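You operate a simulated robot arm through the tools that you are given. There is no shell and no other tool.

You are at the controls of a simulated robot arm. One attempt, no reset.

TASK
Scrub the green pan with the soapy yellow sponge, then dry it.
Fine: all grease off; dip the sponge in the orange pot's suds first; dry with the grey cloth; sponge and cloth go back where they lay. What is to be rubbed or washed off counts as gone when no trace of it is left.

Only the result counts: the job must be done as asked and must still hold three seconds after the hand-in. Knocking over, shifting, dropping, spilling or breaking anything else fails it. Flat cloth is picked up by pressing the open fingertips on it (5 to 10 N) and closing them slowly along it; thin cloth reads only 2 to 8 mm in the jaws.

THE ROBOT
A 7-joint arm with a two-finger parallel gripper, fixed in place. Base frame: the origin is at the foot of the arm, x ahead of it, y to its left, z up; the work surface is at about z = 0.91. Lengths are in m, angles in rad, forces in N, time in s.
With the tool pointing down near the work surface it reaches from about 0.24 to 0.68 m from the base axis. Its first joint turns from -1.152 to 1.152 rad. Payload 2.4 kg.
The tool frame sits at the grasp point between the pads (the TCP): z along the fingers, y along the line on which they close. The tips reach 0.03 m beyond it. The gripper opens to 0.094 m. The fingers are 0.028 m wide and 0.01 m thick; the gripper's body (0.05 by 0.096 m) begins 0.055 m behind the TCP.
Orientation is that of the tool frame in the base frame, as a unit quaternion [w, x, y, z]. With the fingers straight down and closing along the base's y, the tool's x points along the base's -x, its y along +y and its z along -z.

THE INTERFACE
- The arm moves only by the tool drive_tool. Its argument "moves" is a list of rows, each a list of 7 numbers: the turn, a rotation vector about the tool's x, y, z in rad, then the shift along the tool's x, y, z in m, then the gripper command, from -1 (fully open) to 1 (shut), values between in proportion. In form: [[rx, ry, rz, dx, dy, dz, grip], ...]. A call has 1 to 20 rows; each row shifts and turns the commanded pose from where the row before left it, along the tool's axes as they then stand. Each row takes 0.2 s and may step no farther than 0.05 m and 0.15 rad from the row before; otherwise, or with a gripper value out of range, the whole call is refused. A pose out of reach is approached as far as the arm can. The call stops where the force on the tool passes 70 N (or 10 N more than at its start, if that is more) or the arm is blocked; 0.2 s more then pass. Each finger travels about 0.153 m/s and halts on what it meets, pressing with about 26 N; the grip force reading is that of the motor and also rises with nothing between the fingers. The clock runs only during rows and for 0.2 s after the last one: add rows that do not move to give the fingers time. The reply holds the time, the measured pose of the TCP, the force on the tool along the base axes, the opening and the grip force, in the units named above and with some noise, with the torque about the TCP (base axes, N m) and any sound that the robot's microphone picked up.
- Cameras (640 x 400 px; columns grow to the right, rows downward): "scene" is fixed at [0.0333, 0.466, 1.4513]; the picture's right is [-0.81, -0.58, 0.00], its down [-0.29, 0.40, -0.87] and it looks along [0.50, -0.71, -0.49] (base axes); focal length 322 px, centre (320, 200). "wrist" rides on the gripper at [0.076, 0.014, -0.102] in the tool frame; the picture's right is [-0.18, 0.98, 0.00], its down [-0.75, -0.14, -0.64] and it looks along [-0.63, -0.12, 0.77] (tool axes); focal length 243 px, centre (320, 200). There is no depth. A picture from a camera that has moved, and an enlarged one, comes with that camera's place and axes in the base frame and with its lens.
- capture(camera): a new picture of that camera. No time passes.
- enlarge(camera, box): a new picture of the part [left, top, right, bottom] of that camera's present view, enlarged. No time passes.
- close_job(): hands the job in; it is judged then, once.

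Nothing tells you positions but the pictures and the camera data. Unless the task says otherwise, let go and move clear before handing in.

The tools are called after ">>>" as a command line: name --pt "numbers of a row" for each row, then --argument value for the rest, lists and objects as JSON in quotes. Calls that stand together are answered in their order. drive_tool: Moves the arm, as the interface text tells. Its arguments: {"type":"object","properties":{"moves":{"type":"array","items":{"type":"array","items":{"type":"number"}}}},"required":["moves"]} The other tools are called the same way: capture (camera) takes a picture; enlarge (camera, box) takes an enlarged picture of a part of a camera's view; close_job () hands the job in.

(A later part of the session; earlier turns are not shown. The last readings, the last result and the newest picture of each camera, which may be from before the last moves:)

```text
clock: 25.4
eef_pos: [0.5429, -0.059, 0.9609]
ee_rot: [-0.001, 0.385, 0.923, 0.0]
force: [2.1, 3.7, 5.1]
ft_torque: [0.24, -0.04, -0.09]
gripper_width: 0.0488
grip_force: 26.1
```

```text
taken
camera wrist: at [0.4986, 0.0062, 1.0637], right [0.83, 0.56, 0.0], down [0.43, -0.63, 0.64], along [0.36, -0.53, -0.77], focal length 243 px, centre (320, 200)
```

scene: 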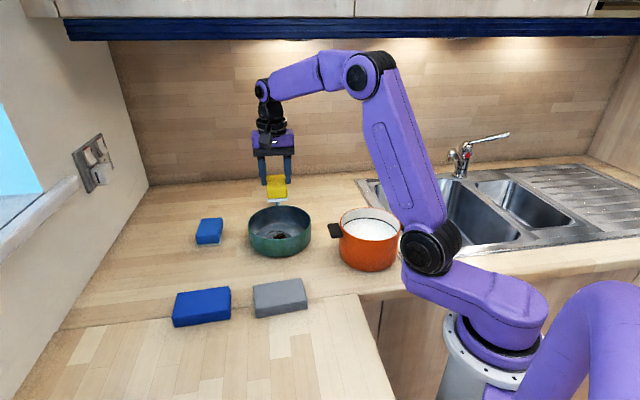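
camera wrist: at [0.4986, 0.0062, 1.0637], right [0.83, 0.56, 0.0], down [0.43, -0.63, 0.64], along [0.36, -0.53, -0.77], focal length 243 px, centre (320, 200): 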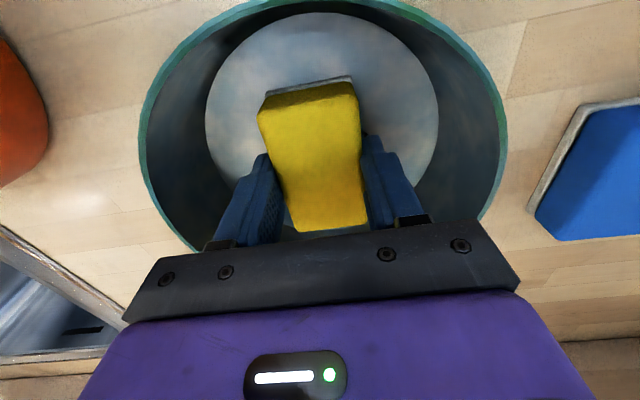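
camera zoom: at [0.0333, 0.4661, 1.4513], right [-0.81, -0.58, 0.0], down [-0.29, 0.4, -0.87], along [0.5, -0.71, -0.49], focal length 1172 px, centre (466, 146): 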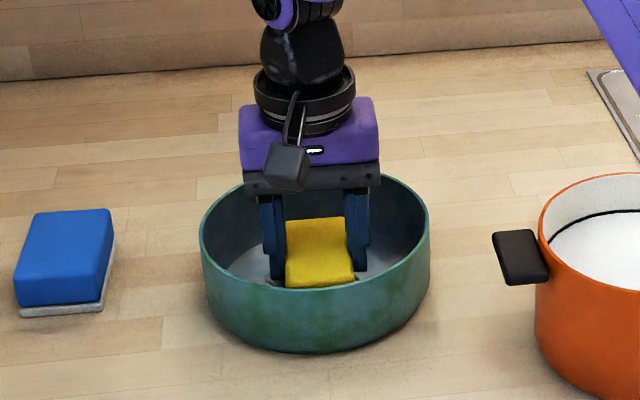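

The pan crept about 3 mm with that stroke, so I'll keep the pressure lower, around 5 N, and make the next stroke the other way.

>>> drive_tool --pt "0 0 0 0 -0.005 0 1" --pt "0 0 0 0 -0.005 0 1" --pt "0 0 0 0 -0.005 0 1" --pt "0 0 0 0 -0.005 0 1"

>>> enlarge --camera "scene" --box '[230, 160, 330, 270]'

>>> capture --camera "wrist"

```text
clock: 26.4
eef_pos: [0.5292, -0.0728, 0.9621]
ee_rot: [0.0, 0.385, 0.923, 0.001]
force: [0.2, 0.5, -1.2]
ft_torque: [0.02, -0.03, 0.01]
gripper_width: 0.0484
grip_force: 26.0
```

```text
3.64 times, centred on (280, 215) of scene
camera zoom: at [0.0333, 0.466, 1.4513], right [-0.81, -0.58, 0.0], down [-0.29, 0.4, -0.87], along [0.5, -0.71, -0.49], focal length 1172 px, centre (466, 146)
```

zoom: 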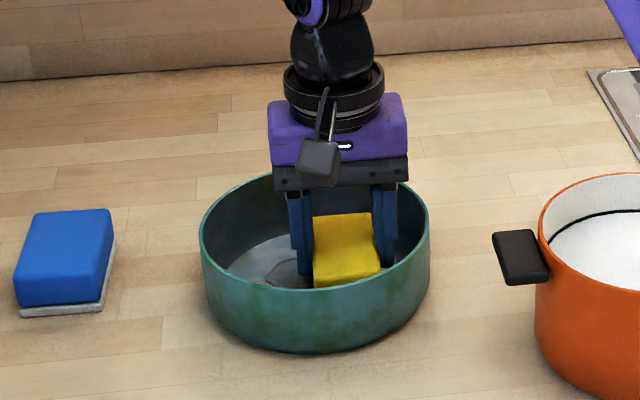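

```text
taken
camera wrist: at [0.4852, -0.0089, 1.0646], right [0.83, 0.56, 0.0], down [0.43, -0.63, 0.64], along [0.36, -0.53, -0.77], focal length 243 px, centre (320, 200)
```

wrist: 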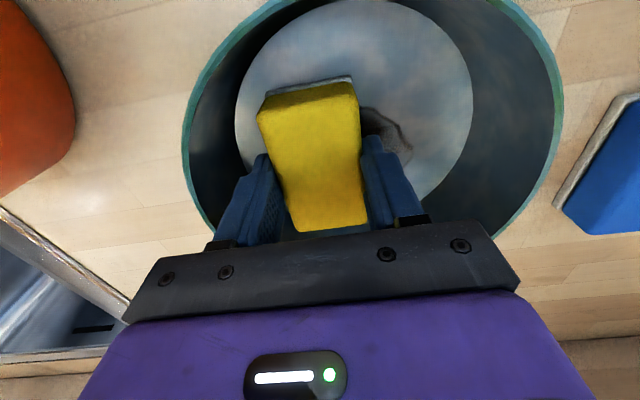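

Contact was lost on this side, but the grease is already lighter and the pan stayed put. I'll press down slightly and check the force.

>>> drive_tool --pt "0 0 0 0 0 0.001 1" --pt "0 0 0 0 0 0 1"

```text
clock: 27.0
eef_pos: [0.5288, -0.0731, 0.9612]
ee_rot: [0.0, 0.385, 0.923, 0.0]
force: [-0.9, -0.8, 1.6]
ft_torque: [-0.01, 0.08, 0.04]
gripper_width: 0.0489
grip_force: 25.8
```

>>> drive_tool --pt "0 0 0 0 0 0.001 1" --pt "0 0 0 0 0 0 1"

```text
clock: 27.6
eef_pos: [0.5284, -0.0726, 0.9617]
ee_rot: [0.001, 0.385, 0.923, 0.0]
force: [-1.7, -0.4, 13.8]
ft_torque: [0.12, 0.29, 0.01]
gripper_width: 0.0487
grip_force: 26.3
```

>>> drive_tool --pt "0 0 0 0 0.005 -0.0005 1" --pt "0 0 0 0 0.005 0 1" --pt "0 0 0 0 0.005 0 1" --pt "0 0 0 0 0.005 0 1"

>>> enlarge --camera "scene" --box '[230, 160, 330, 270]'

```text
clock: 28.6
eef_pos: [0.5432, -0.059, 0.9609]
ee_rot: [0.001, 0.385, 0.923, -0.001]
force: [-6.0, -6.4, 18.0]
ft_torque: [-0.24, 0.21, 0.0]
gripper_width: 0.0488
grip_force: 26.0
```

```text
3.64 times, centred on (280, 215) of scene
camera zoom: at [0.0328, 0.4658, 1.4514], right [-0.81, -0.58, 0.0], down [-0.29, 0.4, -0.87], along [0.51, -0.71, -0.49], focal length 1172 px, centre (466, 146)
```

zoom: 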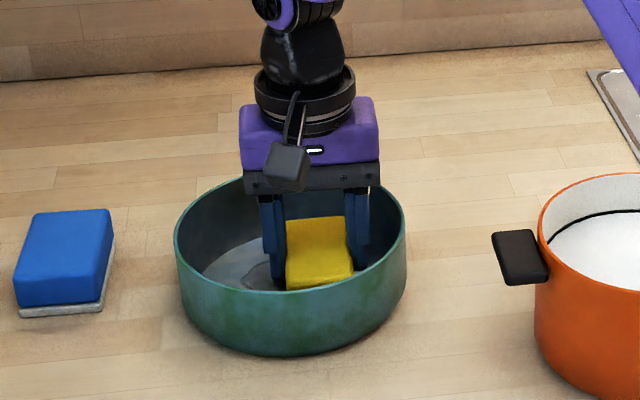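

At about 18 N the pan slid along with the sponge by roughly 2.2 cm. I'll drag it straight back the same way with the same grip on it, then use a lighter touch.

>>> drive_tool --pt "0 0 0 0 -0.0045 0 1" --pt "0 0 0 0 -0.0045 0 1" --pt "0 0 0 0 -0.0045 0 1" --pt "0 0 0 0 -0.0045 0 1"

>>> enlarge --camera "scene" --box '[230, 160, 330, 270]'

```text
clock: 29.6
eef_pos: [0.5305, -0.0705, 0.9606]
ee_rot: [0.0, 0.385, 0.923, 0.0]
force: [3.7, 6.1, 11.2]
ft_torque: [0.22, -0.24, -0.01]
gripper_width: 0.0485
grip_force: 25.2
```

```text
3.64 times, centred on (280, 215) of scene
camera zoom: at [0.0332, 0.4661, 1.4513], right [-0.81, -0.58, 0.0], down [-0.29, 0.4, -0.87], along [0.5, -0.71, -0.49], focal length 1172 px, centre (466, 146)
```

zoom: 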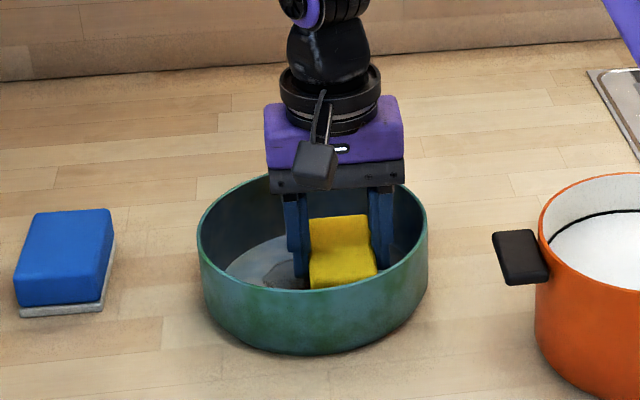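

>>> drive_tool --pt "0 0 0 0 -0.003 0 1" --pt "0 0 0 0 -0.003 0 1" --pt "0 0 0 0 0 0 1"

>>> enlarge --camera "scene" --box '[230, 160, 330, 270]'

>>> capture --camera "wrist"

```text
clock: 30.4
eef_pos: [0.5264, -0.0755, 0.9614]
ee_rot: [0.001, 0.385, 0.923, 0.0]
force: [3.6, 4.7, 17.0]
ft_torque: [0.19, -0.1, -0.02]
gripper_width: 0.0485
grip_force: 25.9
```

```text
3.64 times, centred on (280, 215) of scene
camera zoom: at [0.0332, 0.4661, 1.4513], right [-0.81, -0.58, 0.0], down [-0.29, 0.4, -0.87], along [0.5, -0.71, -0.49], focal length 1172 px, centre (466, 146)
```

zoom: 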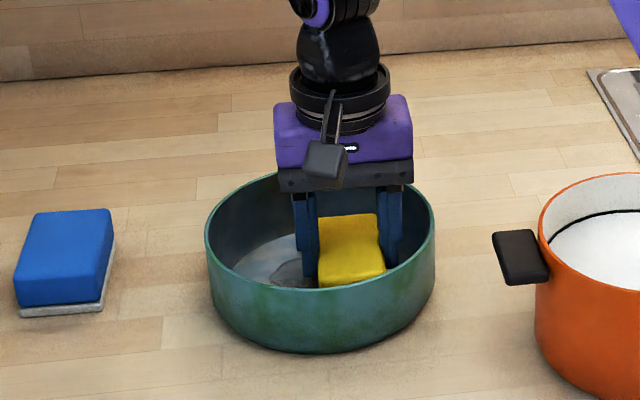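

```text
taken
camera wrist: at [0.4818, -0.0111, 1.063], right [0.83, 0.56, 0.0], down [0.43, -0.63, 0.64], along [0.36, -0.53, -0.77], focal length 243 px, centre (320, 200)
```

wrist: 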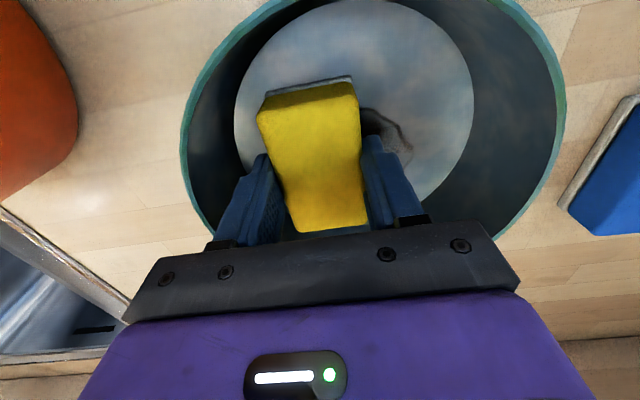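

The pan is back within about 1 mm of its original place. I'll reduce the pressure to a few newtons before moving again.

>>> drive_tool --pt "0 0 0 0 0 -0.0008 1" --pt "0 0 0 0 0 0 1"

```text
clock: 31.0
eef_pos: [0.5264, -0.0749, 0.9612]
ee_rot: [0.0, 0.385, 0.923, 0.0]
force: [5.0, 1.1, 11.4]
ft_torque: [-0.01, -0.3, 0.0]
gripper_width: 0.049
grip_force: 25.8
```

>>> drive_tool --pt "0 0 0 0 0 -0.0006 1" --pt "0 0 0 0 0 0 1"

```text
clock: 31.6
eef_pos: [0.5249, -0.075, 0.961]
ee_rot: [0.0, 0.386, 0.923, -0.002]
force: [2.6, -0.4, 4.6]
ft_torque: [-0.15, -0.26, 0.0]
gripper_width: 0.0489
grip_force: 26.0
```

>>> drive_tool --pt "0 0 0 0 0.004 0 1" --pt "0 0 0 0 0.004 0 1" --pt "0 0 0 0 0.004 0 1"

>>> enlarge --camera "scene" --box '[230, 160, 330, 270]'

```text
clock: 32.4
eef_pos: [0.5344, -0.0656, 0.9616]
ee_rot: [0.0, 0.384, 0.923, 0.0]
force: [0.0, 1.2, -0.7]
ft_torque: [0.01, 0.03, -0.03]
gripper_width: 0.0486
grip_force: 26.1
```

```text
3.64 times, centred on (280, 215) of scene
camera zoom: at [0.0333, 0.466, 1.4513], right [-0.81, -0.58, 0.0], down [-0.29, 0.4, -0.87], along [0.5, -0.71, -0.49], focal length 1172 px, centre (466, 146)
```

zoom: 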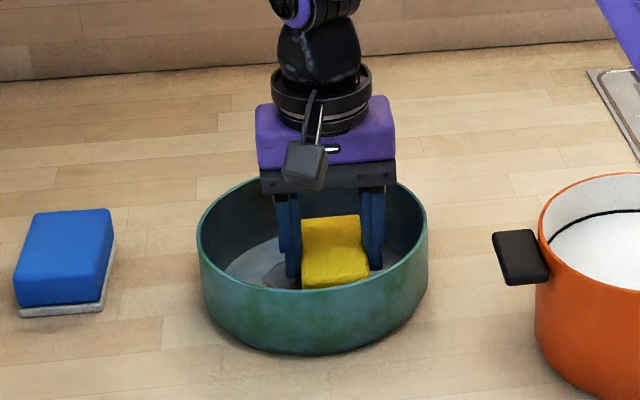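

The pan still crept about 6 mm, so I need an even lighter touch. I'll find contact again at 2–3 N.

>>> drive_tool --pt "0 0 0 0 0 0.0005 1" --pt "0 0 0 0 0 0 1"

>>> capture --camera "wrist"

```text
clock: 33.0
eef_pos: [0.5341, -0.0673, 0.9613]
ee_rot: [0.0, 0.384, 0.923, -0.001]
force: [0.0, -0.5, -0.8]
ft_torque: [0.01, -0.01, -0.03]
gripper_width: 0.0486
grip_force: 26.5
```

```text
taken
camera wrist: at [0.4906, -0.0029, 1.0633], right [0.83, 0.56, 0.0], down [0.43, -0.63, 0.64], along [0.36, -0.53, -0.77], focal length 243 px, centre (320, 200)
```

wrist: 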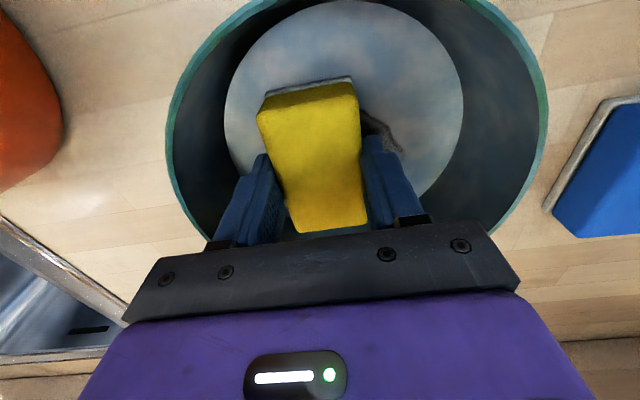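

>>> drive_tool --pt "0 0 0 0 0 0.0006 1" --pt "0 0 0 0 0 0 1"

```text
clock: 33.6
eef_pos: [0.5338, -0.0664, 0.9604]
ee_rot: [0.0, 0.384, 0.923, -0.001]
force: [-2.9, 1.5, 12.9]
ft_torque: [0.1, 0.25, 0.0]
gripper_width: 0.0487
grip_force: 25.7
```

>>> drive_tool --pt "0 0 0 0 -0.004 0 1" --pt "0 0 0 0 -0.004 0 1"

>>> enlarge --camera "scene" --box '[230, 160, 330, 270]'

```text
clock: 34.2
eef_pos: [0.5293, -0.0722, 0.9614]
ee_rot: [0.002, 0.384, 0.923, 0.001]
force: [5.0, 5.2, 16.0]
ft_torque: [0.31, -0.05, -0.04]
gripper_width: 0.0487
grip_force: 26.1
```

```text
3.64 times, centred on (280, 215) of scene
camera zoom: at [0.0332, 0.4662, 1.4513], right [-0.81, -0.58, 0.0], down [-0.29, 0.4, -0.87], along [0.5, -0.71, -0.49], focal length 1172 px, centre (466, 146)
```

zoom: 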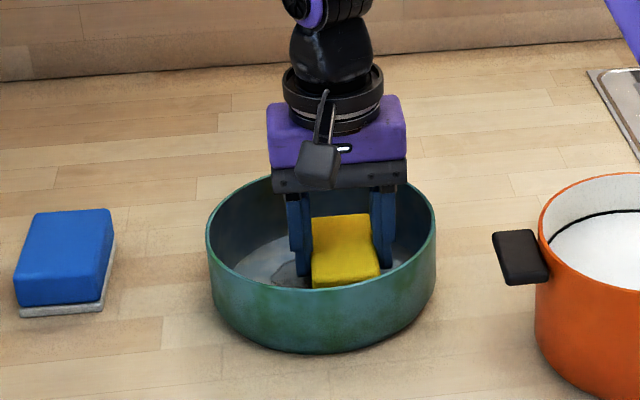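

>>> drive_tool --pt "0 0 0 0 0 -0.0012 1" --pt "0 0 0 0 0 0 1"

```text
clock: 34.8
eef_pos: [0.5285, -0.0731, 0.9611]
ee_rot: [0.0, 0.386, 0.923, -0.001]
force: [3.7, 0.5, 5.6]
ft_torque: [-0.12, -0.31, 0.11]
gripper_width: 0.0486
grip_force: 25.9
```

>>> drive_tool --pt "0 0 0 0 0.003 -0.0002 1"

>>> drive_tool --pt "0 0 0 0 0.003 0 1"

>>> enlarge --camera "scene" --box '[230, 160, 330, 270]'

```text
clock: 35.2
eef_pos: [0.5303, -0.0721, 0.9602]
ee_rot: [-0.001, 0.386, 0.922, -0.002]
force: [-1.3, -1.7, 3.4]
ft_torque: [-0.24, -0.07, -0.14]
gripper_width: 0.0485
grip_force: 26.0
```

```text
clock: 35.6
eef_pos: [0.5327, -0.0696, 0.9613]
ee_rot: [-0.002, 0.384, 0.923, 0.001]
force: [0.2, 0.7, -1.2]
ft_torque: [0.0, -0.01, -0.01]
gripper_width: 0.0487
grip_force: 26.1
```

```text
3.64 times, centred on (280, 215) of scene
camera zoom: at [0.0333, 0.466, 1.4513], right [-0.81, -0.58, 0.0], down [-0.29, 0.4, -0.87], along [0.5, -0.71, -0.49], focal length 1172 px, centre (466, 146)
```

zoom: 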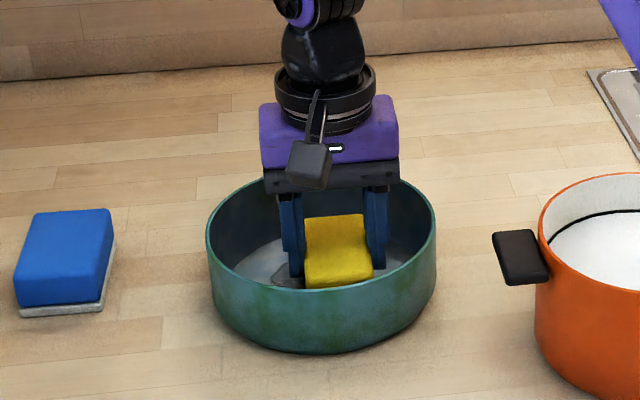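

With light contact of about 3 N the sponge slides and the pan stays still. I'll work at about 5 N in small steps, correcting height as I go.

>>> drive_tool --pt "0 0 0 0 0.003 0.0005 1"

>>> drive_tool --pt "0 0 0 0 0.003 0.0003 1"

```text
clock: 36.0
eef_pos: [0.5357, -0.0665, 0.9616]
ee_rot: [0.001, 0.384, 0.923, 0.0]
force: [0.9, -0.4, -0.3]
ft_torque: [-0.02, 0.0, 0.0]
gripper_width: 0.0486
grip_force: 25.9
```

```text
clock: 36.4
eef_pos: [0.5367, -0.0621, 0.9607]
ee_rot: [0.0, 0.385, 0.923, 0.001]
force: [0.6, -0.1, -0.7]
ft_torque: [-0.03, -0.02, -0.01]
gripper_width: 0.049
grip_force: 26.2
```

>>> drive_tool --pt "0 0 0 0 0.002 0.0005 1"

```text
clock: 36.8
eef_pos: [0.5376, -0.0631, 0.9609]
ee_rot: [0.0, 0.386, 0.923, 0.0]
force: [-1.8, -1.9, 3.5]
ft_torque: [-0.1, 0.12, 0.04]
gripper_width: 0.0486
grip_force: 26.4
```

>>> drive_tool --pt "0 0 0 0 0.004 0.0002 1"

>>> drive_tool --pt "0 0 0 0 0.004 0.0001 1"

>>> drive_tool --pt "0 0 0 0 0.004 0.0001 1"

>>> enlarge --camera "scene" --box '[230, 160, 330, 270]'

>>> capture --camera "wrist"

```text
clock: 37.2
eef_pos: [0.542, -0.059, 0.9603]
ee_rot: [0.0, 0.385, 0.923, 0.0]
force: [-2.4, -4.3, 4.1]
ft_torque: [-0.09, 0.11, 0.01]
gripper_width: 0.0485
grip_force: 25.8
```

```text
clock: 37.6
eef_pos: [0.5447, -0.0566, 0.96]
ee_rot: [0.0, 0.384, 0.923, 0.001]
force: [-2.3, -3.2, 6.0]
ft_torque: [-0.1, 0.08, 0.01]
gripper_width: 0.0488
grip_force: 25.8
```

```text
clock: 38.0
eef_pos: [0.546, -0.0539, 0.9591]
ee_rot: [0.0, 0.384, 0.923, 0.0]
force: [-0.9, -1.1, 0.9]
ft_torque: [-0.08, 0.0, -0.07]
gripper_width: 0.0489
grip_force: 26.4
```

```text
3.64 times, centred on (280, 215) of scene
camera zoom: at [0.0333, 0.4659, 1.4513], right [-0.81, -0.58, 0.0], down [-0.29, 0.4, -0.87], along [0.5, -0.71, -0.49], focal length 1172 px, centre (466, 146)
```

zoom: 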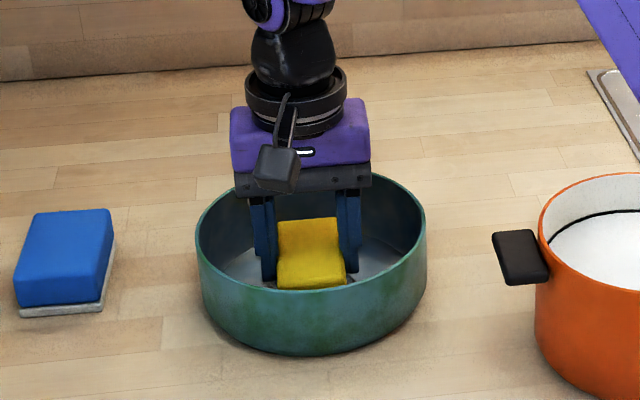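

```text
taken
camera wrist: at [0.5029, 0.0104, 1.063], right [0.83, 0.56, 0.0], down [0.43, -0.63, 0.64], along [0.36, -0.53, -0.77], focal length 243 px, centre (320, 200)
```

wrist: 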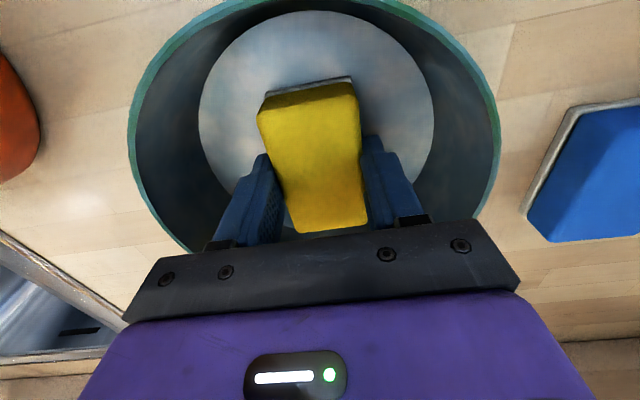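

The pan still shares some motion at 4–6 N, but the sponge is sliding over the floor. I'll lift off and check how much grease is left.

>>> drive_tool --pt "0 0 0 0 0 -0.02 1" --pt "0 0 0 0 0 -0.04 1" --pt "0 0 0 0 0 -0.045 1" --pt "0 0 0 0 0.045 -0.02 1" --pt "0 0 0 0 0.045 0 1" --pt "0 0 0 0 0 0 1"

>>> capture --camera "wrist"

>>> enlarge --camera "scene" --box '[230, 160, 330, 270]'

```text
clock: 39.4
eef_pos: [0.6134, 0.0081, 1.0857]
ee_rot: [0.0, 0.385, 0.923, 0.0]
force: [0.0, 0.9, 0.0]
ft_torque: [0.0, -0.02, 0.0]
gripper_width: 0.0488
grip_force: 26.2
```

```text
taken
camera wrist: at [0.5687, 0.0726, 1.1881], right [0.83, 0.56, 0.0], down [0.43, -0.63, 0.64], along [0.36, -0.53, -0.77], focal length 243 px, centre (320, 200)
```

wrist: 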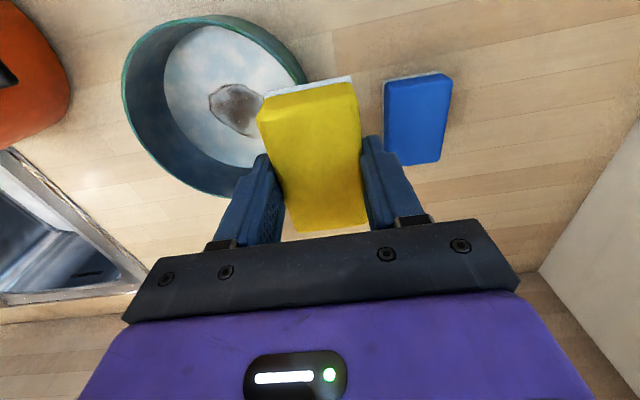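

```text
3.64 times, centred on (280, 215) of scene
camera zoom: at [0.0333, 0.466, 1.4513], right [-0.81, -0.58, 0.0], down [-0.29, 0.4, -0.87], along [0.5, -0.71, -0.49], focal length 1172 px, centre (466, 146)
```

zoom: 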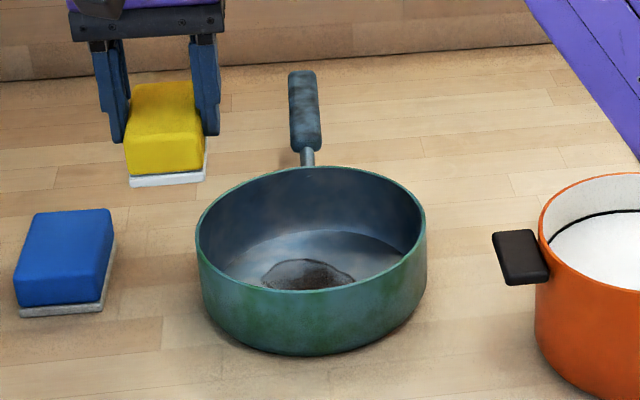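

>>> enlarge --camera "wrist" --box '[110, 10, 310, 200]'

>>> enlarge --camera "scene" --box '[245, 205, 315, 255]'

```text
2.11 times, centred on (210, 105) of wrist
camera zoom: at [0.5687, 0.0726, 1.1881], right [0.83, 0.56, 0.0], down [0.43, -0.63, 0.64], along [0.36, -0.53, -0.77], focal length 511 px, centre (552, 400)
```

zoom: 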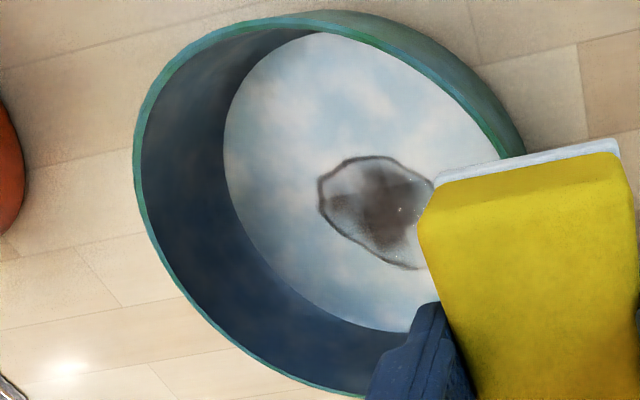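

```text
8.00 times, centred on (280, 230) of scene
camera zoom: at [0.0333, 0.466, 1.4513], right [-0.81, -0.58, 0.0], down [-0.29, 0.4, -0.87], along [0.5, -0.71, -0.49], focal length 2578 px, centre (640, -40)
```

zoom: 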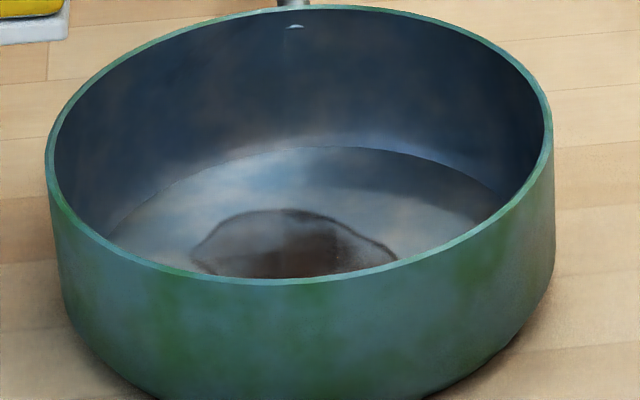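

The grease is fading, but a dark patch remains in the middle, so it needs many more strokes. I'll go back over it at about (0.5435, -0.0525).

>>> drive_tool --pt "0 0 0 0.003 -0.0462 0 1" --pt "0 0 0 0.003 -0.0462 0 1" --pt "0 0 0 0 0 0.045 1" --pt "0 0 0 0 0 0.045 1" --pt "0 0 0 0 0 0.025 1" --pt "0 0 0 0 0 0.006 1" --pt "0 0 0 0 0 0 1"

```text
clock: 41.0
eef_pos: [0.5405, -0.0522, 0.9657]
ee_rot: [-0.001, 0.386, 0.923, 0.0]
force: [0.4, -0.4, -0.6]
ft_torque: [0.0, 0.03, -0.01]
gripper_width: 0.049
grip_force: 25.5
```

>>> drive_tool --pt "0 0 0 0 0 0.003 1" --pt "0 0 0 0 0 0.001 1" --pt "0 0 0 0 0 0 1"

```text
clock: 41.8
eef_pos: [0.5414, -0.0509, 0.9617]
ee_rot: [0.0, 0.386, 0.923, 0.0]
force: [0.6, 0.0, -0.6]
ft_torque: [-0.02, 0.03, -0.01]
gripper_width: 0.0485
grip_force: 26.1
```

>>> drive_tool --pt "0 0 0 0 0 0.001 1" --pt "0 0 0 0 0 0 1"

```text
clock: 42.4
eef_pos: [0.5412, -0.0522, 0.9616]
ee_rot: [0.0, 0.386, 0.923, 0.0]
force: [-2.8, -0.6, 12.5]
ft_torque: [0.0, 0.16, 0.02]
gripper_width: 0.0486
grip_force: 25.8
```

Contact is about 12 N here. I'll try scrubbing by twisting, which should rub without pushing the pan sideways.

>>> drive_tool --pt "0 0 0.1 0 0 0 1" --pt "0 0 0.1 0 0 0 1" --pt "0 0 -0.1 0 0 0 1" --pt "0 0 -0.1 0 0 0 1" --pt "0 0 -0.1 0 0 0 1" --pt "0 0 -0.1 0 0 0 1"

>>> enlarge --camera "scene" --box '[230, 160, 330, 270]'

>>> capture --camera "wrist"

```text
clock: 43.8
eef_pos: [0.54, -0.052, 0.9604]
ee_rot: [0.001, 0.29, 0.957, -0.001]
force: [1.8, -1.0, 13.3]
ft_torque: [0.02, -0.08, -0.36]
gripper_width: 0.0487
grip_force: 25.4
```

```text
3.64 times, centred on (280, 215) of scene
camera zoom: at [0.0331, 0.4659, 1.4513], right [-0.81, -0.58, 0.0], down [-0.29, 0.4, -0.87], along [0.5, -0.71, -0.49], focal length 1172 px, centre (466, 146)
```

zoom: 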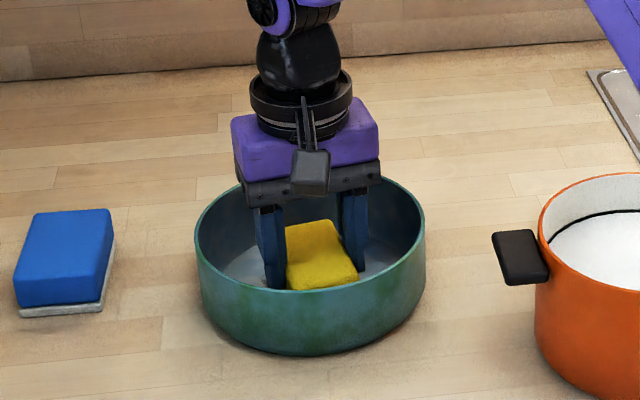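

```text
taken
camera wrist: at [0.4847, 0.002, 1.0624], right [0.7, 0.72, 0.0], down [0.55, -0.53, 0.64], along [0.46, -0.45, -0.77], focal length 243 px, centre (320, 200)
```

wrist: 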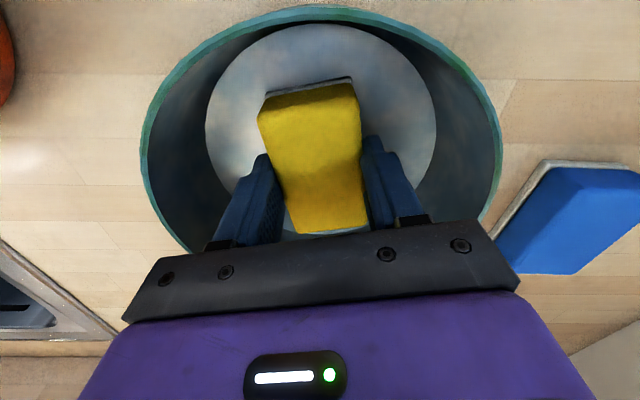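

>>> drive_tool --pt "0 0 0.14 0 0 0 1" --pt "0 0 0.14 0 0 0 1" --pt "0 0 0.14 0 0 0 1" --pt "0 0 -0.14 0 0 0 1" --pt "0 0 -0.14 0 0 0 1" --pt "0 0 -0.14 0 0 0 1" --pt "0 0 0.14 0 0 0 1" --pt "0 0 0.14 0 0 0 1" --pt "0 0 0.14 0 0 0 1" --pt "0 0 -0.14 0 0 0 1" --pt "0 0 -0.14 0 0 0 1" --pt "0 0 -0.14 0 0 0 1" --pt "0 0 0.14 0 0 0 1" --pt "0 0 0.14 0 0 0 1" --pt "0 0 0.14 0 0 0 1"

>>> enlarge --camera "scene" --box '[230, 160, 330, 270]'

>>> capture --camera "wrist"

```text
clock: 47.0
eef_pos: [0.5413, -0.0523, 0.9592]
ee_rot: [-0.001, 0.484, 0.875, 0.0]
force: [-1.3, -1.2, 15.5]
ft_torque: [-0.03, 0.06, 0.45]
gripper_width: 0.0483
grip_force: 25.6
```

```text
3.64 times, centred on (280, 215) of scene
camera zoom: at [0.033, 0.4659, 1.4513], right [-0.81, -0.58, 0.0], down [-0.29, 0.4, -0.87], along [0.5, -0.71, -0.49], focal length 1172 px, centre (466, 146)
```

zoom: 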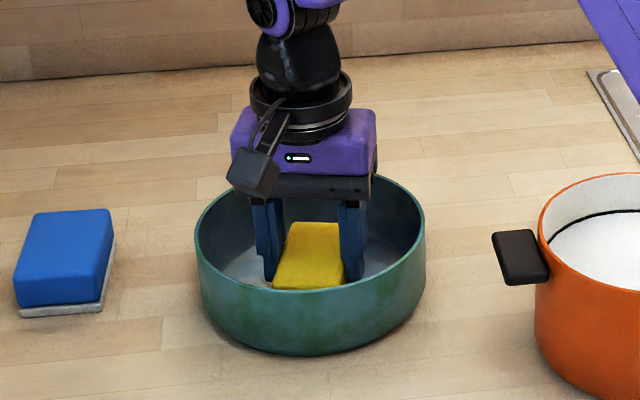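

```text
taken
camera wrist: at [0.5118, 0.0202, 1.0615], right [0.93, 0.37, 0.0], down [0.28, -0.71, 0.64], along [0.23, -0.6, -0.77], focal length 243 px, centre (320, 200)
```

wrist: 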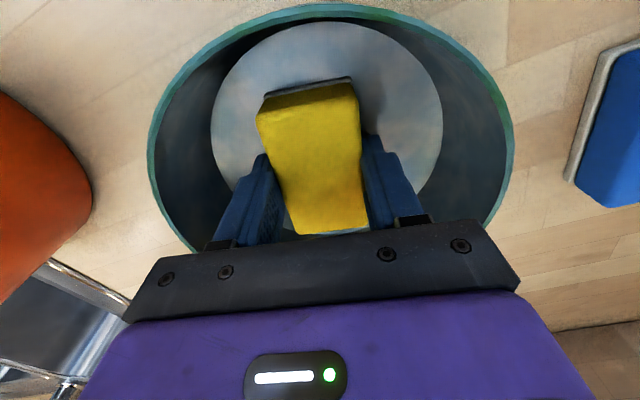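

>>> drive_tool --pt "0 0 -0.11 0 0 0 1" --pt "0 0 -0.11 0 0 0 1" --pt "0 0 0 0 0 -0.02 1" --pt "0 0 0 0 0 -0.04 1" --pt "0 0 0 0 0 -0.045 1" --pt "0 0 0 0 0.045 -0.02 1" --pt "0 0 0 0 0.045 0 1" --pt "0 0 0 0 0 0 1"

>>> enlarge --camera "wrist" --box '[110, 10, 310, 200]'

>>> enlarge --camera "scene" --box '[230, 160, 330, 270]'

```text
clock: 48.8
eef_pos: [0.6041, 0.0119, 1.0861]
ee_rot: [0.001, 0.384, 0.923, 0.0]
force: [0.3, 1.0, -0.9]
ft_torque: [0.02, -0.01, -0.01]
gripper_width: 0.0488
grip_force: 26.0
```

```text
2.11 times, centred on (210, 105) of wrist
camera zoom: at [0.5602, 0.0764, 1.1874], right [0.83, 0.56, 0.0], down [0.43, -0.63, 0.64], along [0.36, -0.53, -0.77], focal length 511 px, centre (552, 400)
```

zoom: 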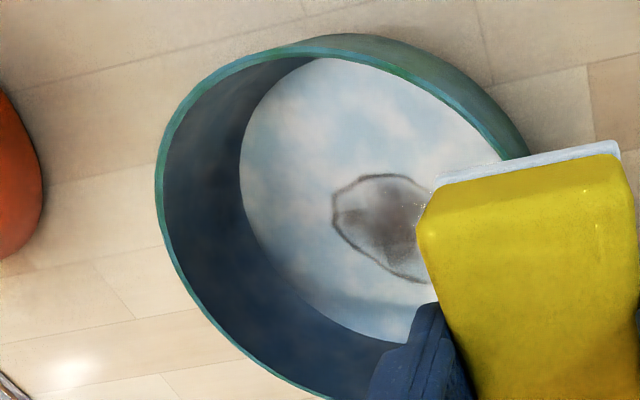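

```text
3.64 times, centred on (280, 215) of scene
camera zoom: at [0.0333, 0.466, 1.4513], right [-0.81, -0.58, 0.0], down [-0.29, 0.4, -0.87], along [0.5, -0.71, -0.49], focal length 1172 px, centre (466, 146)
```

zoom: 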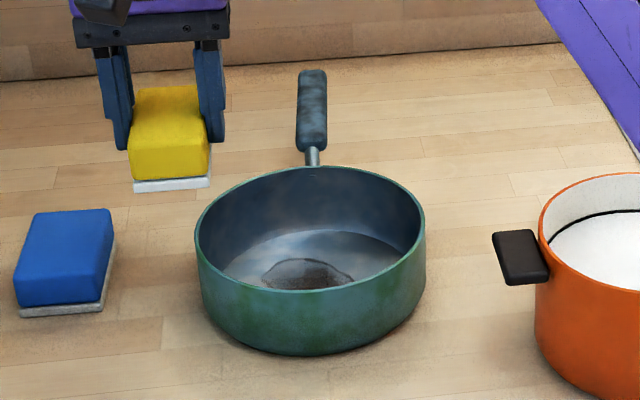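

The twisting works: the grease is paler and the pan hasn't translated. I'll go back down and keep twisting, with slow sideways drift to cover the whole patch.

>>> drive_tool --pt "0 0 0 -0.0016 -0.0449 0 1" --pt "0 0 0 -0.0016 -0.0449 0 1" --pt "0 0 0 0 0 0.045 1" --pt "0 0 0 0 0 0.045 1" --pt "0 0 0 0 0 0.026 1" --pt "0 0 0 0 0 0.007 1" --pt "0 0 0 0 0 0 1"

>>> drive_tool --pt "0 0 0 0 0 0.0015 1" --pt "0 0 0 0 0 0 1"

```text
clock: 50.4
eef_pos: [0.5431, -0.0537, 0.9615]
ee_rot: [-0.001, 0.385, 0.923, 0.0]
force: [-0.2, 0.0, -0.3]
ft_torque: [0.01, -0.03, 0.02]
gripper_width: 0.0486
grip_force: 26.6
```

```text
clock: 51.0
eef_pos: [0.5436, -0.0551, 0.9599]
ee_rot: [0.0, 0.384, 0.923, 0.0]
force: [-0.2, 0.3, -0.6]
ft_torque: [-0.01, 0.01, 0.0]
gripper_width: 0.0489
grip_force: 26.2
```

>>> drive_tool --pt "0 0 0 0 0 0.001 1" --pt "0 0 0 0 0 0 1"

```text
clock: 51.6
eef_pos: [0.5435, -0.0537, 0.96]
ee_rot: [0.001, 0.386, 0.923, 0.0]
force: [-0.3, -1.0, 4.4]
ft_torque: [0.05, 0.07, 0.01]
gripper_width: 0.0487
grip_force: 25.9
```

>>> drive_tool --pt "0 0 0.14 0 0 0.0006 1" --pt "0 0 0.14 0 0.002 0 1" --pt "0 0 -0.14 0 0.002 0 1" --pt "0 0 -0.14 0 0.002 0 1" --pt "0 0 -0.14 0 0.002 0 1" --pt "0 0 -0.14 0 0.002 0 1" --pt "0 0 0.14 0 0 0 1" --pt "0 0 0.14 0 -0.002 0 1" --pt "0 0 0.14 0 -0.002 0 1" --pt "0 0 0.14 0 -0.002 0 1" --pt "0 0 -0.14 0 -0.002 0 1" --pt "0 0 -0.14 0 -0.002 0 1" --pt "0 0 -0.14 0 -0.002 0 1" --pt "0 0 -0.14 0 -0.002 0 1" --pt "0 0 0.14 0 -0.002 0 1" --pt "0 0 0.14 0 -0.002 0 1" --pt "0 0 0.14 0 -0.002 0 1" --pt "0 0 0.14 0 0 0 1" --pt "0 0 -0.14 0 0.002 0 1" --pt "0 0 -0.14 0 0.002 0 1"

>>> enlarge --camera "scene" --box '[230, 160, 330, 270]'

```text
clock: 55.8
eef_pos: [0.5401, -0.0598, 0.958]
ee_rot: [0.0, 0.384, 0.923, 0.001]
force: [-1.1, -0.1, 18.9]
ft_torque: [0.06, 0.06, -0.54]
gripper_width: 0.0485
grip_force: 26.0
```

```text
3.64 times, centred on (280, 215) of scene
camera zoom: at [0.033, 0.466, 1.4513], right [-0.81, -0.58, 0.0], down [-0.29, 0.4, -0.87], along [0.5, -0.71, -0.49], focal length 1172 px, centre (466, 146)
```

zoom: 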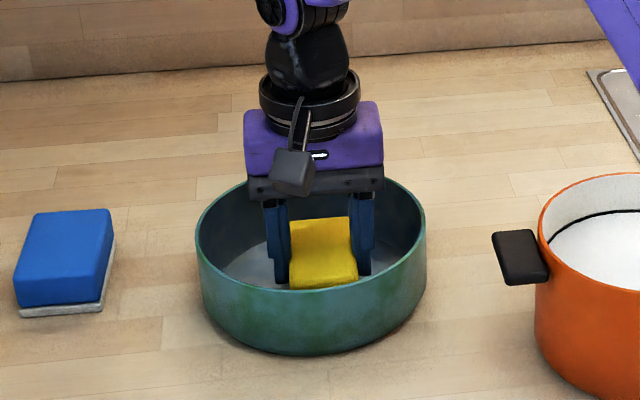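

The pan hasn't moved at all with twist plus drift, so I'll continue this way with shifts along both directions.

>>> drive_tool --pt "0 0 -0.14 0 0.002 -0.0003 1" --pt "0 0 -0.14 0 0.002 0 1" --pt "0 0 0.14 0 0.002 0 1" --pt "0 0 0.14 0 0.002 0 1" --pt "0 0 0.14 0 0.002 0 1" --pt "0 0 0.14 0 0.002 0 1" --pt "0 0 -0.14 0 0.002 0 1" --pt "0 0 -0.14 0 0.002 0 1" --pt "0 0 -0.14 0.002 0 0 1" --pt "0 0 -0.14 0.002 0 0 1" --pt "0 0 0.14 0.002 -0.001 0 1" --pt "0 0 0.14 0.002 -0.001 0 1" --pt "0 0 0.14 0 -0.002 0 1" --pt "0 0 0.14 -0.002 -0.001 0 1" --pt "0 0 -0.14 -0.002 -0.001 0 1" --pt "0 0 -0.14 -0.002 -0.001 0 1" --pt "0 0 -0.14 -0.002 -0.001 0 1" --pt "0 0 -0.14 -0.002 0 0 1" --pt "0 0 0.14 -0.002 0 0 1" --pt "0 0 0.14 0 0 0 1"

>>> enlarge --camera "scene" --box '[230, 160, 330, 270]'

```text
clock: 60.0
eef_pos: [0.5463, -0.0566, 0.9588]
ee_rot: [0.0, 0.385, 0.923, 0.0]
force: [0.2, -0.1, -0.8]
ft_torque: [0.01, 0.0, 0.0]
gripper_width: 0.0486
grip_force: 26.6
```

```text
3.64 times, centred on (280, 215) of scene
camera zoom: at [0.0333, 0.466, 1.4513], right [-0.81, -0.58, 0.0], down [-0.29, 0.4, -0.87], along [0.5, -0.71, -0.49], focal length 1172 px, centre (466, 146)
```

zoom: 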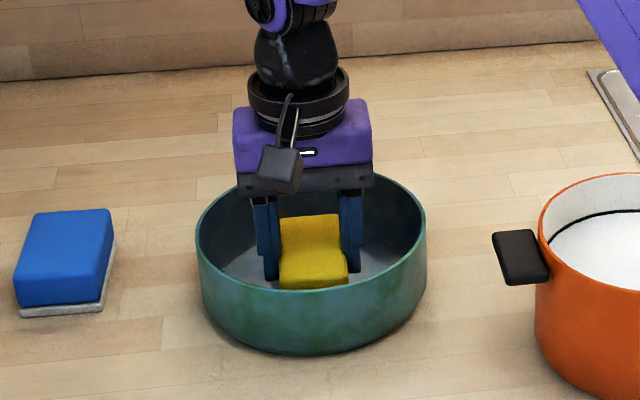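

>>> drive_tool --pt "0 0 0 0 0 0.001 1" --pt "0 0 0 0 0 0 1"

```text
clock: 60.6
eef_pos: [0.5491, -0.0573, 0.9583]
ee_rot: [-0.001, 0.385, 0.923, 0.0]
force: [-4.1, -0.5, 9.8]
ft_torque: [0.03, 0.2, -0.04]
gripper_width: 0.0487
grip_force: 26.0
```

>>> drive_tool --pt "0 0 0.14 0.001 0 0.0003 1" --pt "0 0 0.14 0.001 -0.002 0 1" --pt "0 0 -0.14 0 -0.002 0 1" --pt "0 0 -0.14 0 -0.002 0 1" --pt "0 0 -0.14 0 -0.002 0 1" --pt "0 0 -0.14 0 -0.002 0 1" --pt "0 0 0.14 0 -0.002 0 1" --pt "0 0 0.14 0 -0.002 0 1" --pt "0 0 0.14 0 0.002 0 1" --pt "0 0 0.14 0 0.002 0 1" --pt "0 0 -0.14 0 0.002 0 1" --pt "0 0 -0.14 0 0.002 0 1" --pt "0 0 -0.14 0 0.002 0 1" --pt "0 0 -0.14 0 0.002 0 1" --pt "0 0 0.14 0 0.002 0 1" --pt "0 0 0.14 0 0.002 0 1" --pt "0 0 0.14 0 0.002 0 1" --pt "0 0 0.14 0 0 0 1" --pt "0 0 -0.14 0 -0.002 0 1" --pt "0 0 -0.14 0 -0.002 0 1"

>>> enlarge --camera "scene" --box '[230, 160, 330, 270]'

```text
clock: 64.8
eef_pos: [0.5466, -0.0552, 0.9568]
ee_rot: [0.002, 0.383, 0.924, 0.001]
force: [1.1, 1.5, 13.5]
ft_torque: [0.09, 0.08, -0.41]
gripper_width: 0.0487
grip_force: 25.5
```

```text
3.64 times, centred on (280, 215) of scene
camera zoom: at [0.0331, 0.466, 1.4513], right [-0.81, -0.58, 0.0], down [-0.29, 0.4, -0.87], along [0.5, -0.71, -0.49], focal length 1172 px, centre (466, 146)
```

zoom: 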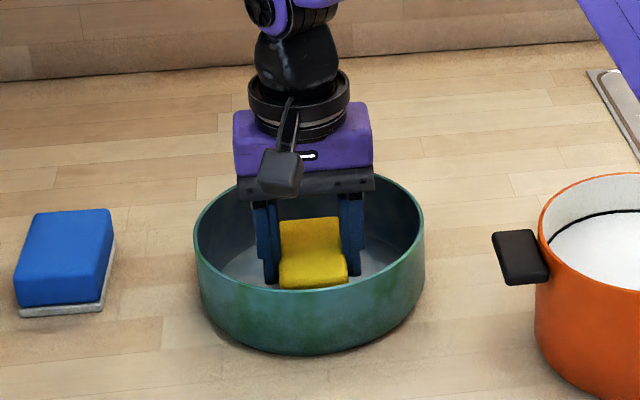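

>>> drive_tool --pt "0 0 -0.14 0 -0.002 0 1" --pt "0 0 -0.14 0 -0.002 0 1" --pt "0 0 0.14 0 -0.002 0 1" --pt "0 0 0.14 0 -0.002 0 1" --pt "0 0 0.14 0 -0.002 0 1" --pt "0 0 0.14 0 -0.002 0 1" --pt "0 0 -0.14 0 -0.002 0 1" --pt "0 0 -0.14 0 0 0 1" --pt "0 0 -0.14 0 0.002 0 1" --pt "0 0 -0.14 0 0.002 0 1" --pt "0 0 0.14 0 0.002 0 1" --pt "0 0 0.14 0 0.002 0 1" --pt "0 0 0.14 0 0.002 0 1" --pt "0 0 0.14 0 0.002 0 1" --pt "0 0 -0.14 0 0.002 0 1" --pt "0 0 -0.14 0 0.002 0 1" --pt "0 0 -0.14 0 0.002 0 1" --pt "0 0 -0.14 0 0 0 1" --pt "0 0 0.14 0 -0.002 0 1" --pt "0 0 0.14 0 -0.002 0 1"

>>> drive_tool --pt "0 0 0 0 0 -0.02 1" --pt "0 0 0 0 0 -0.04 1" --pt "0 0 0 0 0 -0.045 1" --pt "0 0 0 0 0.045 -0.02 1" --pt "0 0 0 0 0.045 0 1" --pt "0 0 0 0 0.02 0 1" --pt "0 0 0 0 0 0 1"

>>> enlarge --camera "wrist" --box '[110, 10, 310, 200]'

>>> enlarge --camera "scene" --box '[230, 160, 330, 270]'

```text
clock: 69.0
eef_pos: [0.5464, -0.0557, 0.9583]
ee_rot: [0.0, 0.384, 0.923, 0.0]
force: [0.3, 0.0, 8.1]
ft_torque: [-0.01, -0.02, 0.32]
gripper_width: 0.0485
grip_force: 25.7
```

```text
clock: 70.6
eef_pos: [0.6258, 0.0209, 1.0822]
ee_rot: [0.0, 0.385, 0.923, 0.0]
force: [0.4, -0.8, -0.5]
ft_torque: [-0.02, 0.0, -0.02]
gripper_width: 0.0487
grip_force: 26.6
```

```text
2.11 times, centred on (210, 105) of wrist
camera zoom: at [0.5821, 0.0857, 1.184], right [0.83, 0.56, 0.0], down [0.43, -0.63, 0.64], along [0.36, -0.53, -0.77], focal length 511 px, centre (552, 400)
```

zoom: 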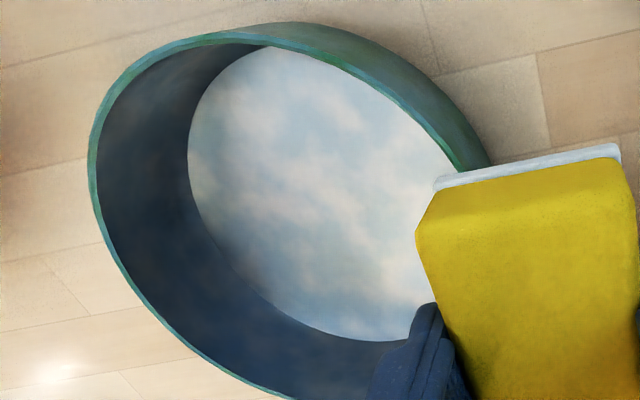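

```text
3.64 times, centred on (280, 215) of scene
camera zoom: at [0.0333, 0.466, 1.4513], right [-0.81, -0.58, 0.0], down [-0.29, 0.4, -0.87], along [0.5, -0.71, -0.49], focal length 1172 px, centre (466, 146)
```

zoom: 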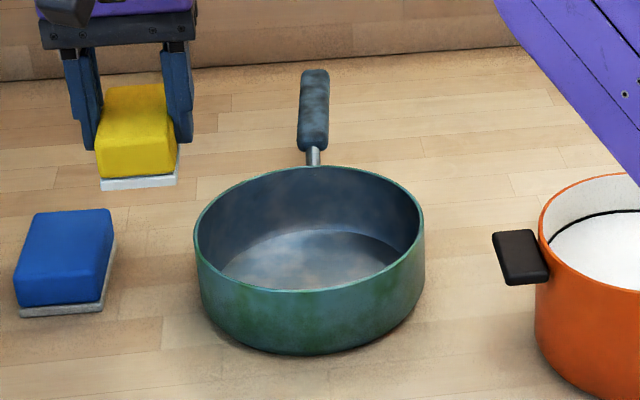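

The grease looks gone from what I can see. I'll shift a bit farther so the whole floor shows, and check carefully.

>>> drive_tool --pt "0 0 0 0.02 0.035 -0.02 1" --pt "0 0 0 0 0 0 1" --pt "0 0 0 0 0 0 1"

>>> capture --camera "wrist"

>>> enlarge --camera "wrist" --box '[90, 10, 270, 190]'

>>> enlarge --camera "scene" --box '[245, 205, 315, 255]'

```text
clock: 71.4
eef_pos: [0.6381, 0.0594, 1.0997]
ee_rot: [0.0, 0.385, 0.923, 0.001]
force: [0.2, 0.3, -1.0]
ft_torque: [0.03, -0.01, -0.02]
gripper_width: 0.0486
grip_force: 26.0
```

```text
taken
camera wrist: at [0.5934, 0.1241, 1.2026], right [0.83, 0.56, 0.0], down [0.43, -0.63, 0.64], along [0.36, -0.53, -0.77], focal length 243 px, centre (320, 200)
```

wrist: 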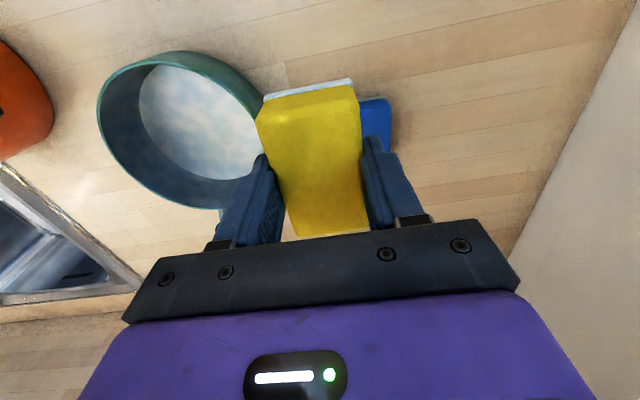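

```text
2.22 times, centred on (180, 100) of wrist
camera zoom: at [0.5934, 0.1241, 1.2026], right [0.83, 0.56, 0.0], down [0.43, -0.63, 0.64], along [0.36, -0.53, -0.77], focal length 539 px, centre (631, 422)
```

zoom: 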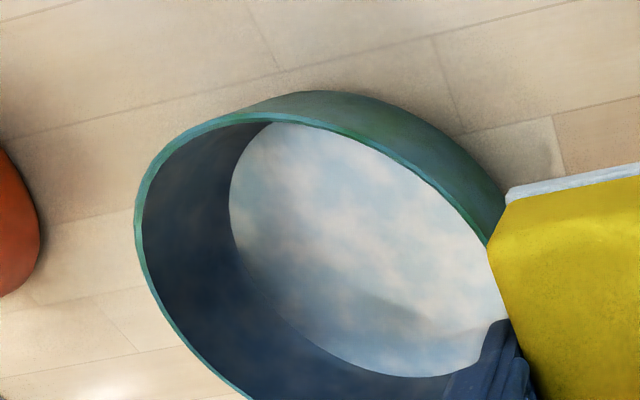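

```text
8.00 times, centred on (280, 230) of scene
camera zoom: at [0.0333, 0.466, 1.4513], right [-0.81, -0.58, 0.0], down [-0.29, 0.4, -0.87], along [0.5, -0.71, -0.49], focal length 2578 px, centre (640, -40)
```

zoom: 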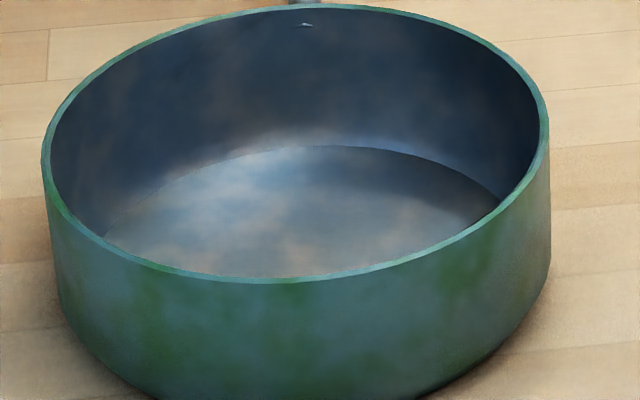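

The pan floor looks clean. Before returning the sponge, I'll check how it sits in the jaws, because it slipped upward during contact.

>>> enlarge --camera "scene" --box '[190, 140, 290, 230]'

>>> capture --camera "scene"

```text
4.44 times, centred on (240, 185) of scene
camera zoom: at [0.0333, 0.466, 1.4513], right [-0.81, -0.58, 0.0], down [-0.29, 0.4, -0.87], along [0.5, -0.71, -0.49], focal length 1432 px, centre (676, 267)
```

zoom: 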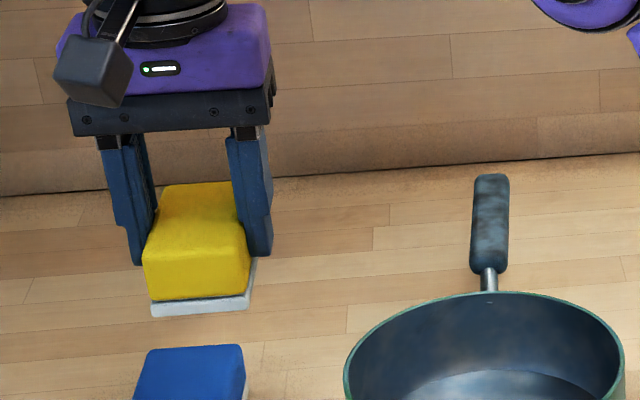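

```text
taken
```

scene: 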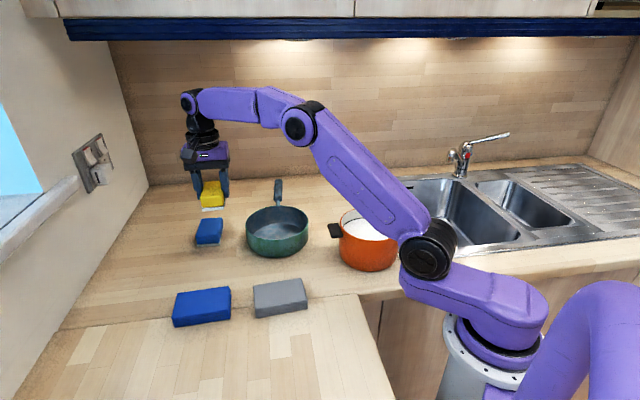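

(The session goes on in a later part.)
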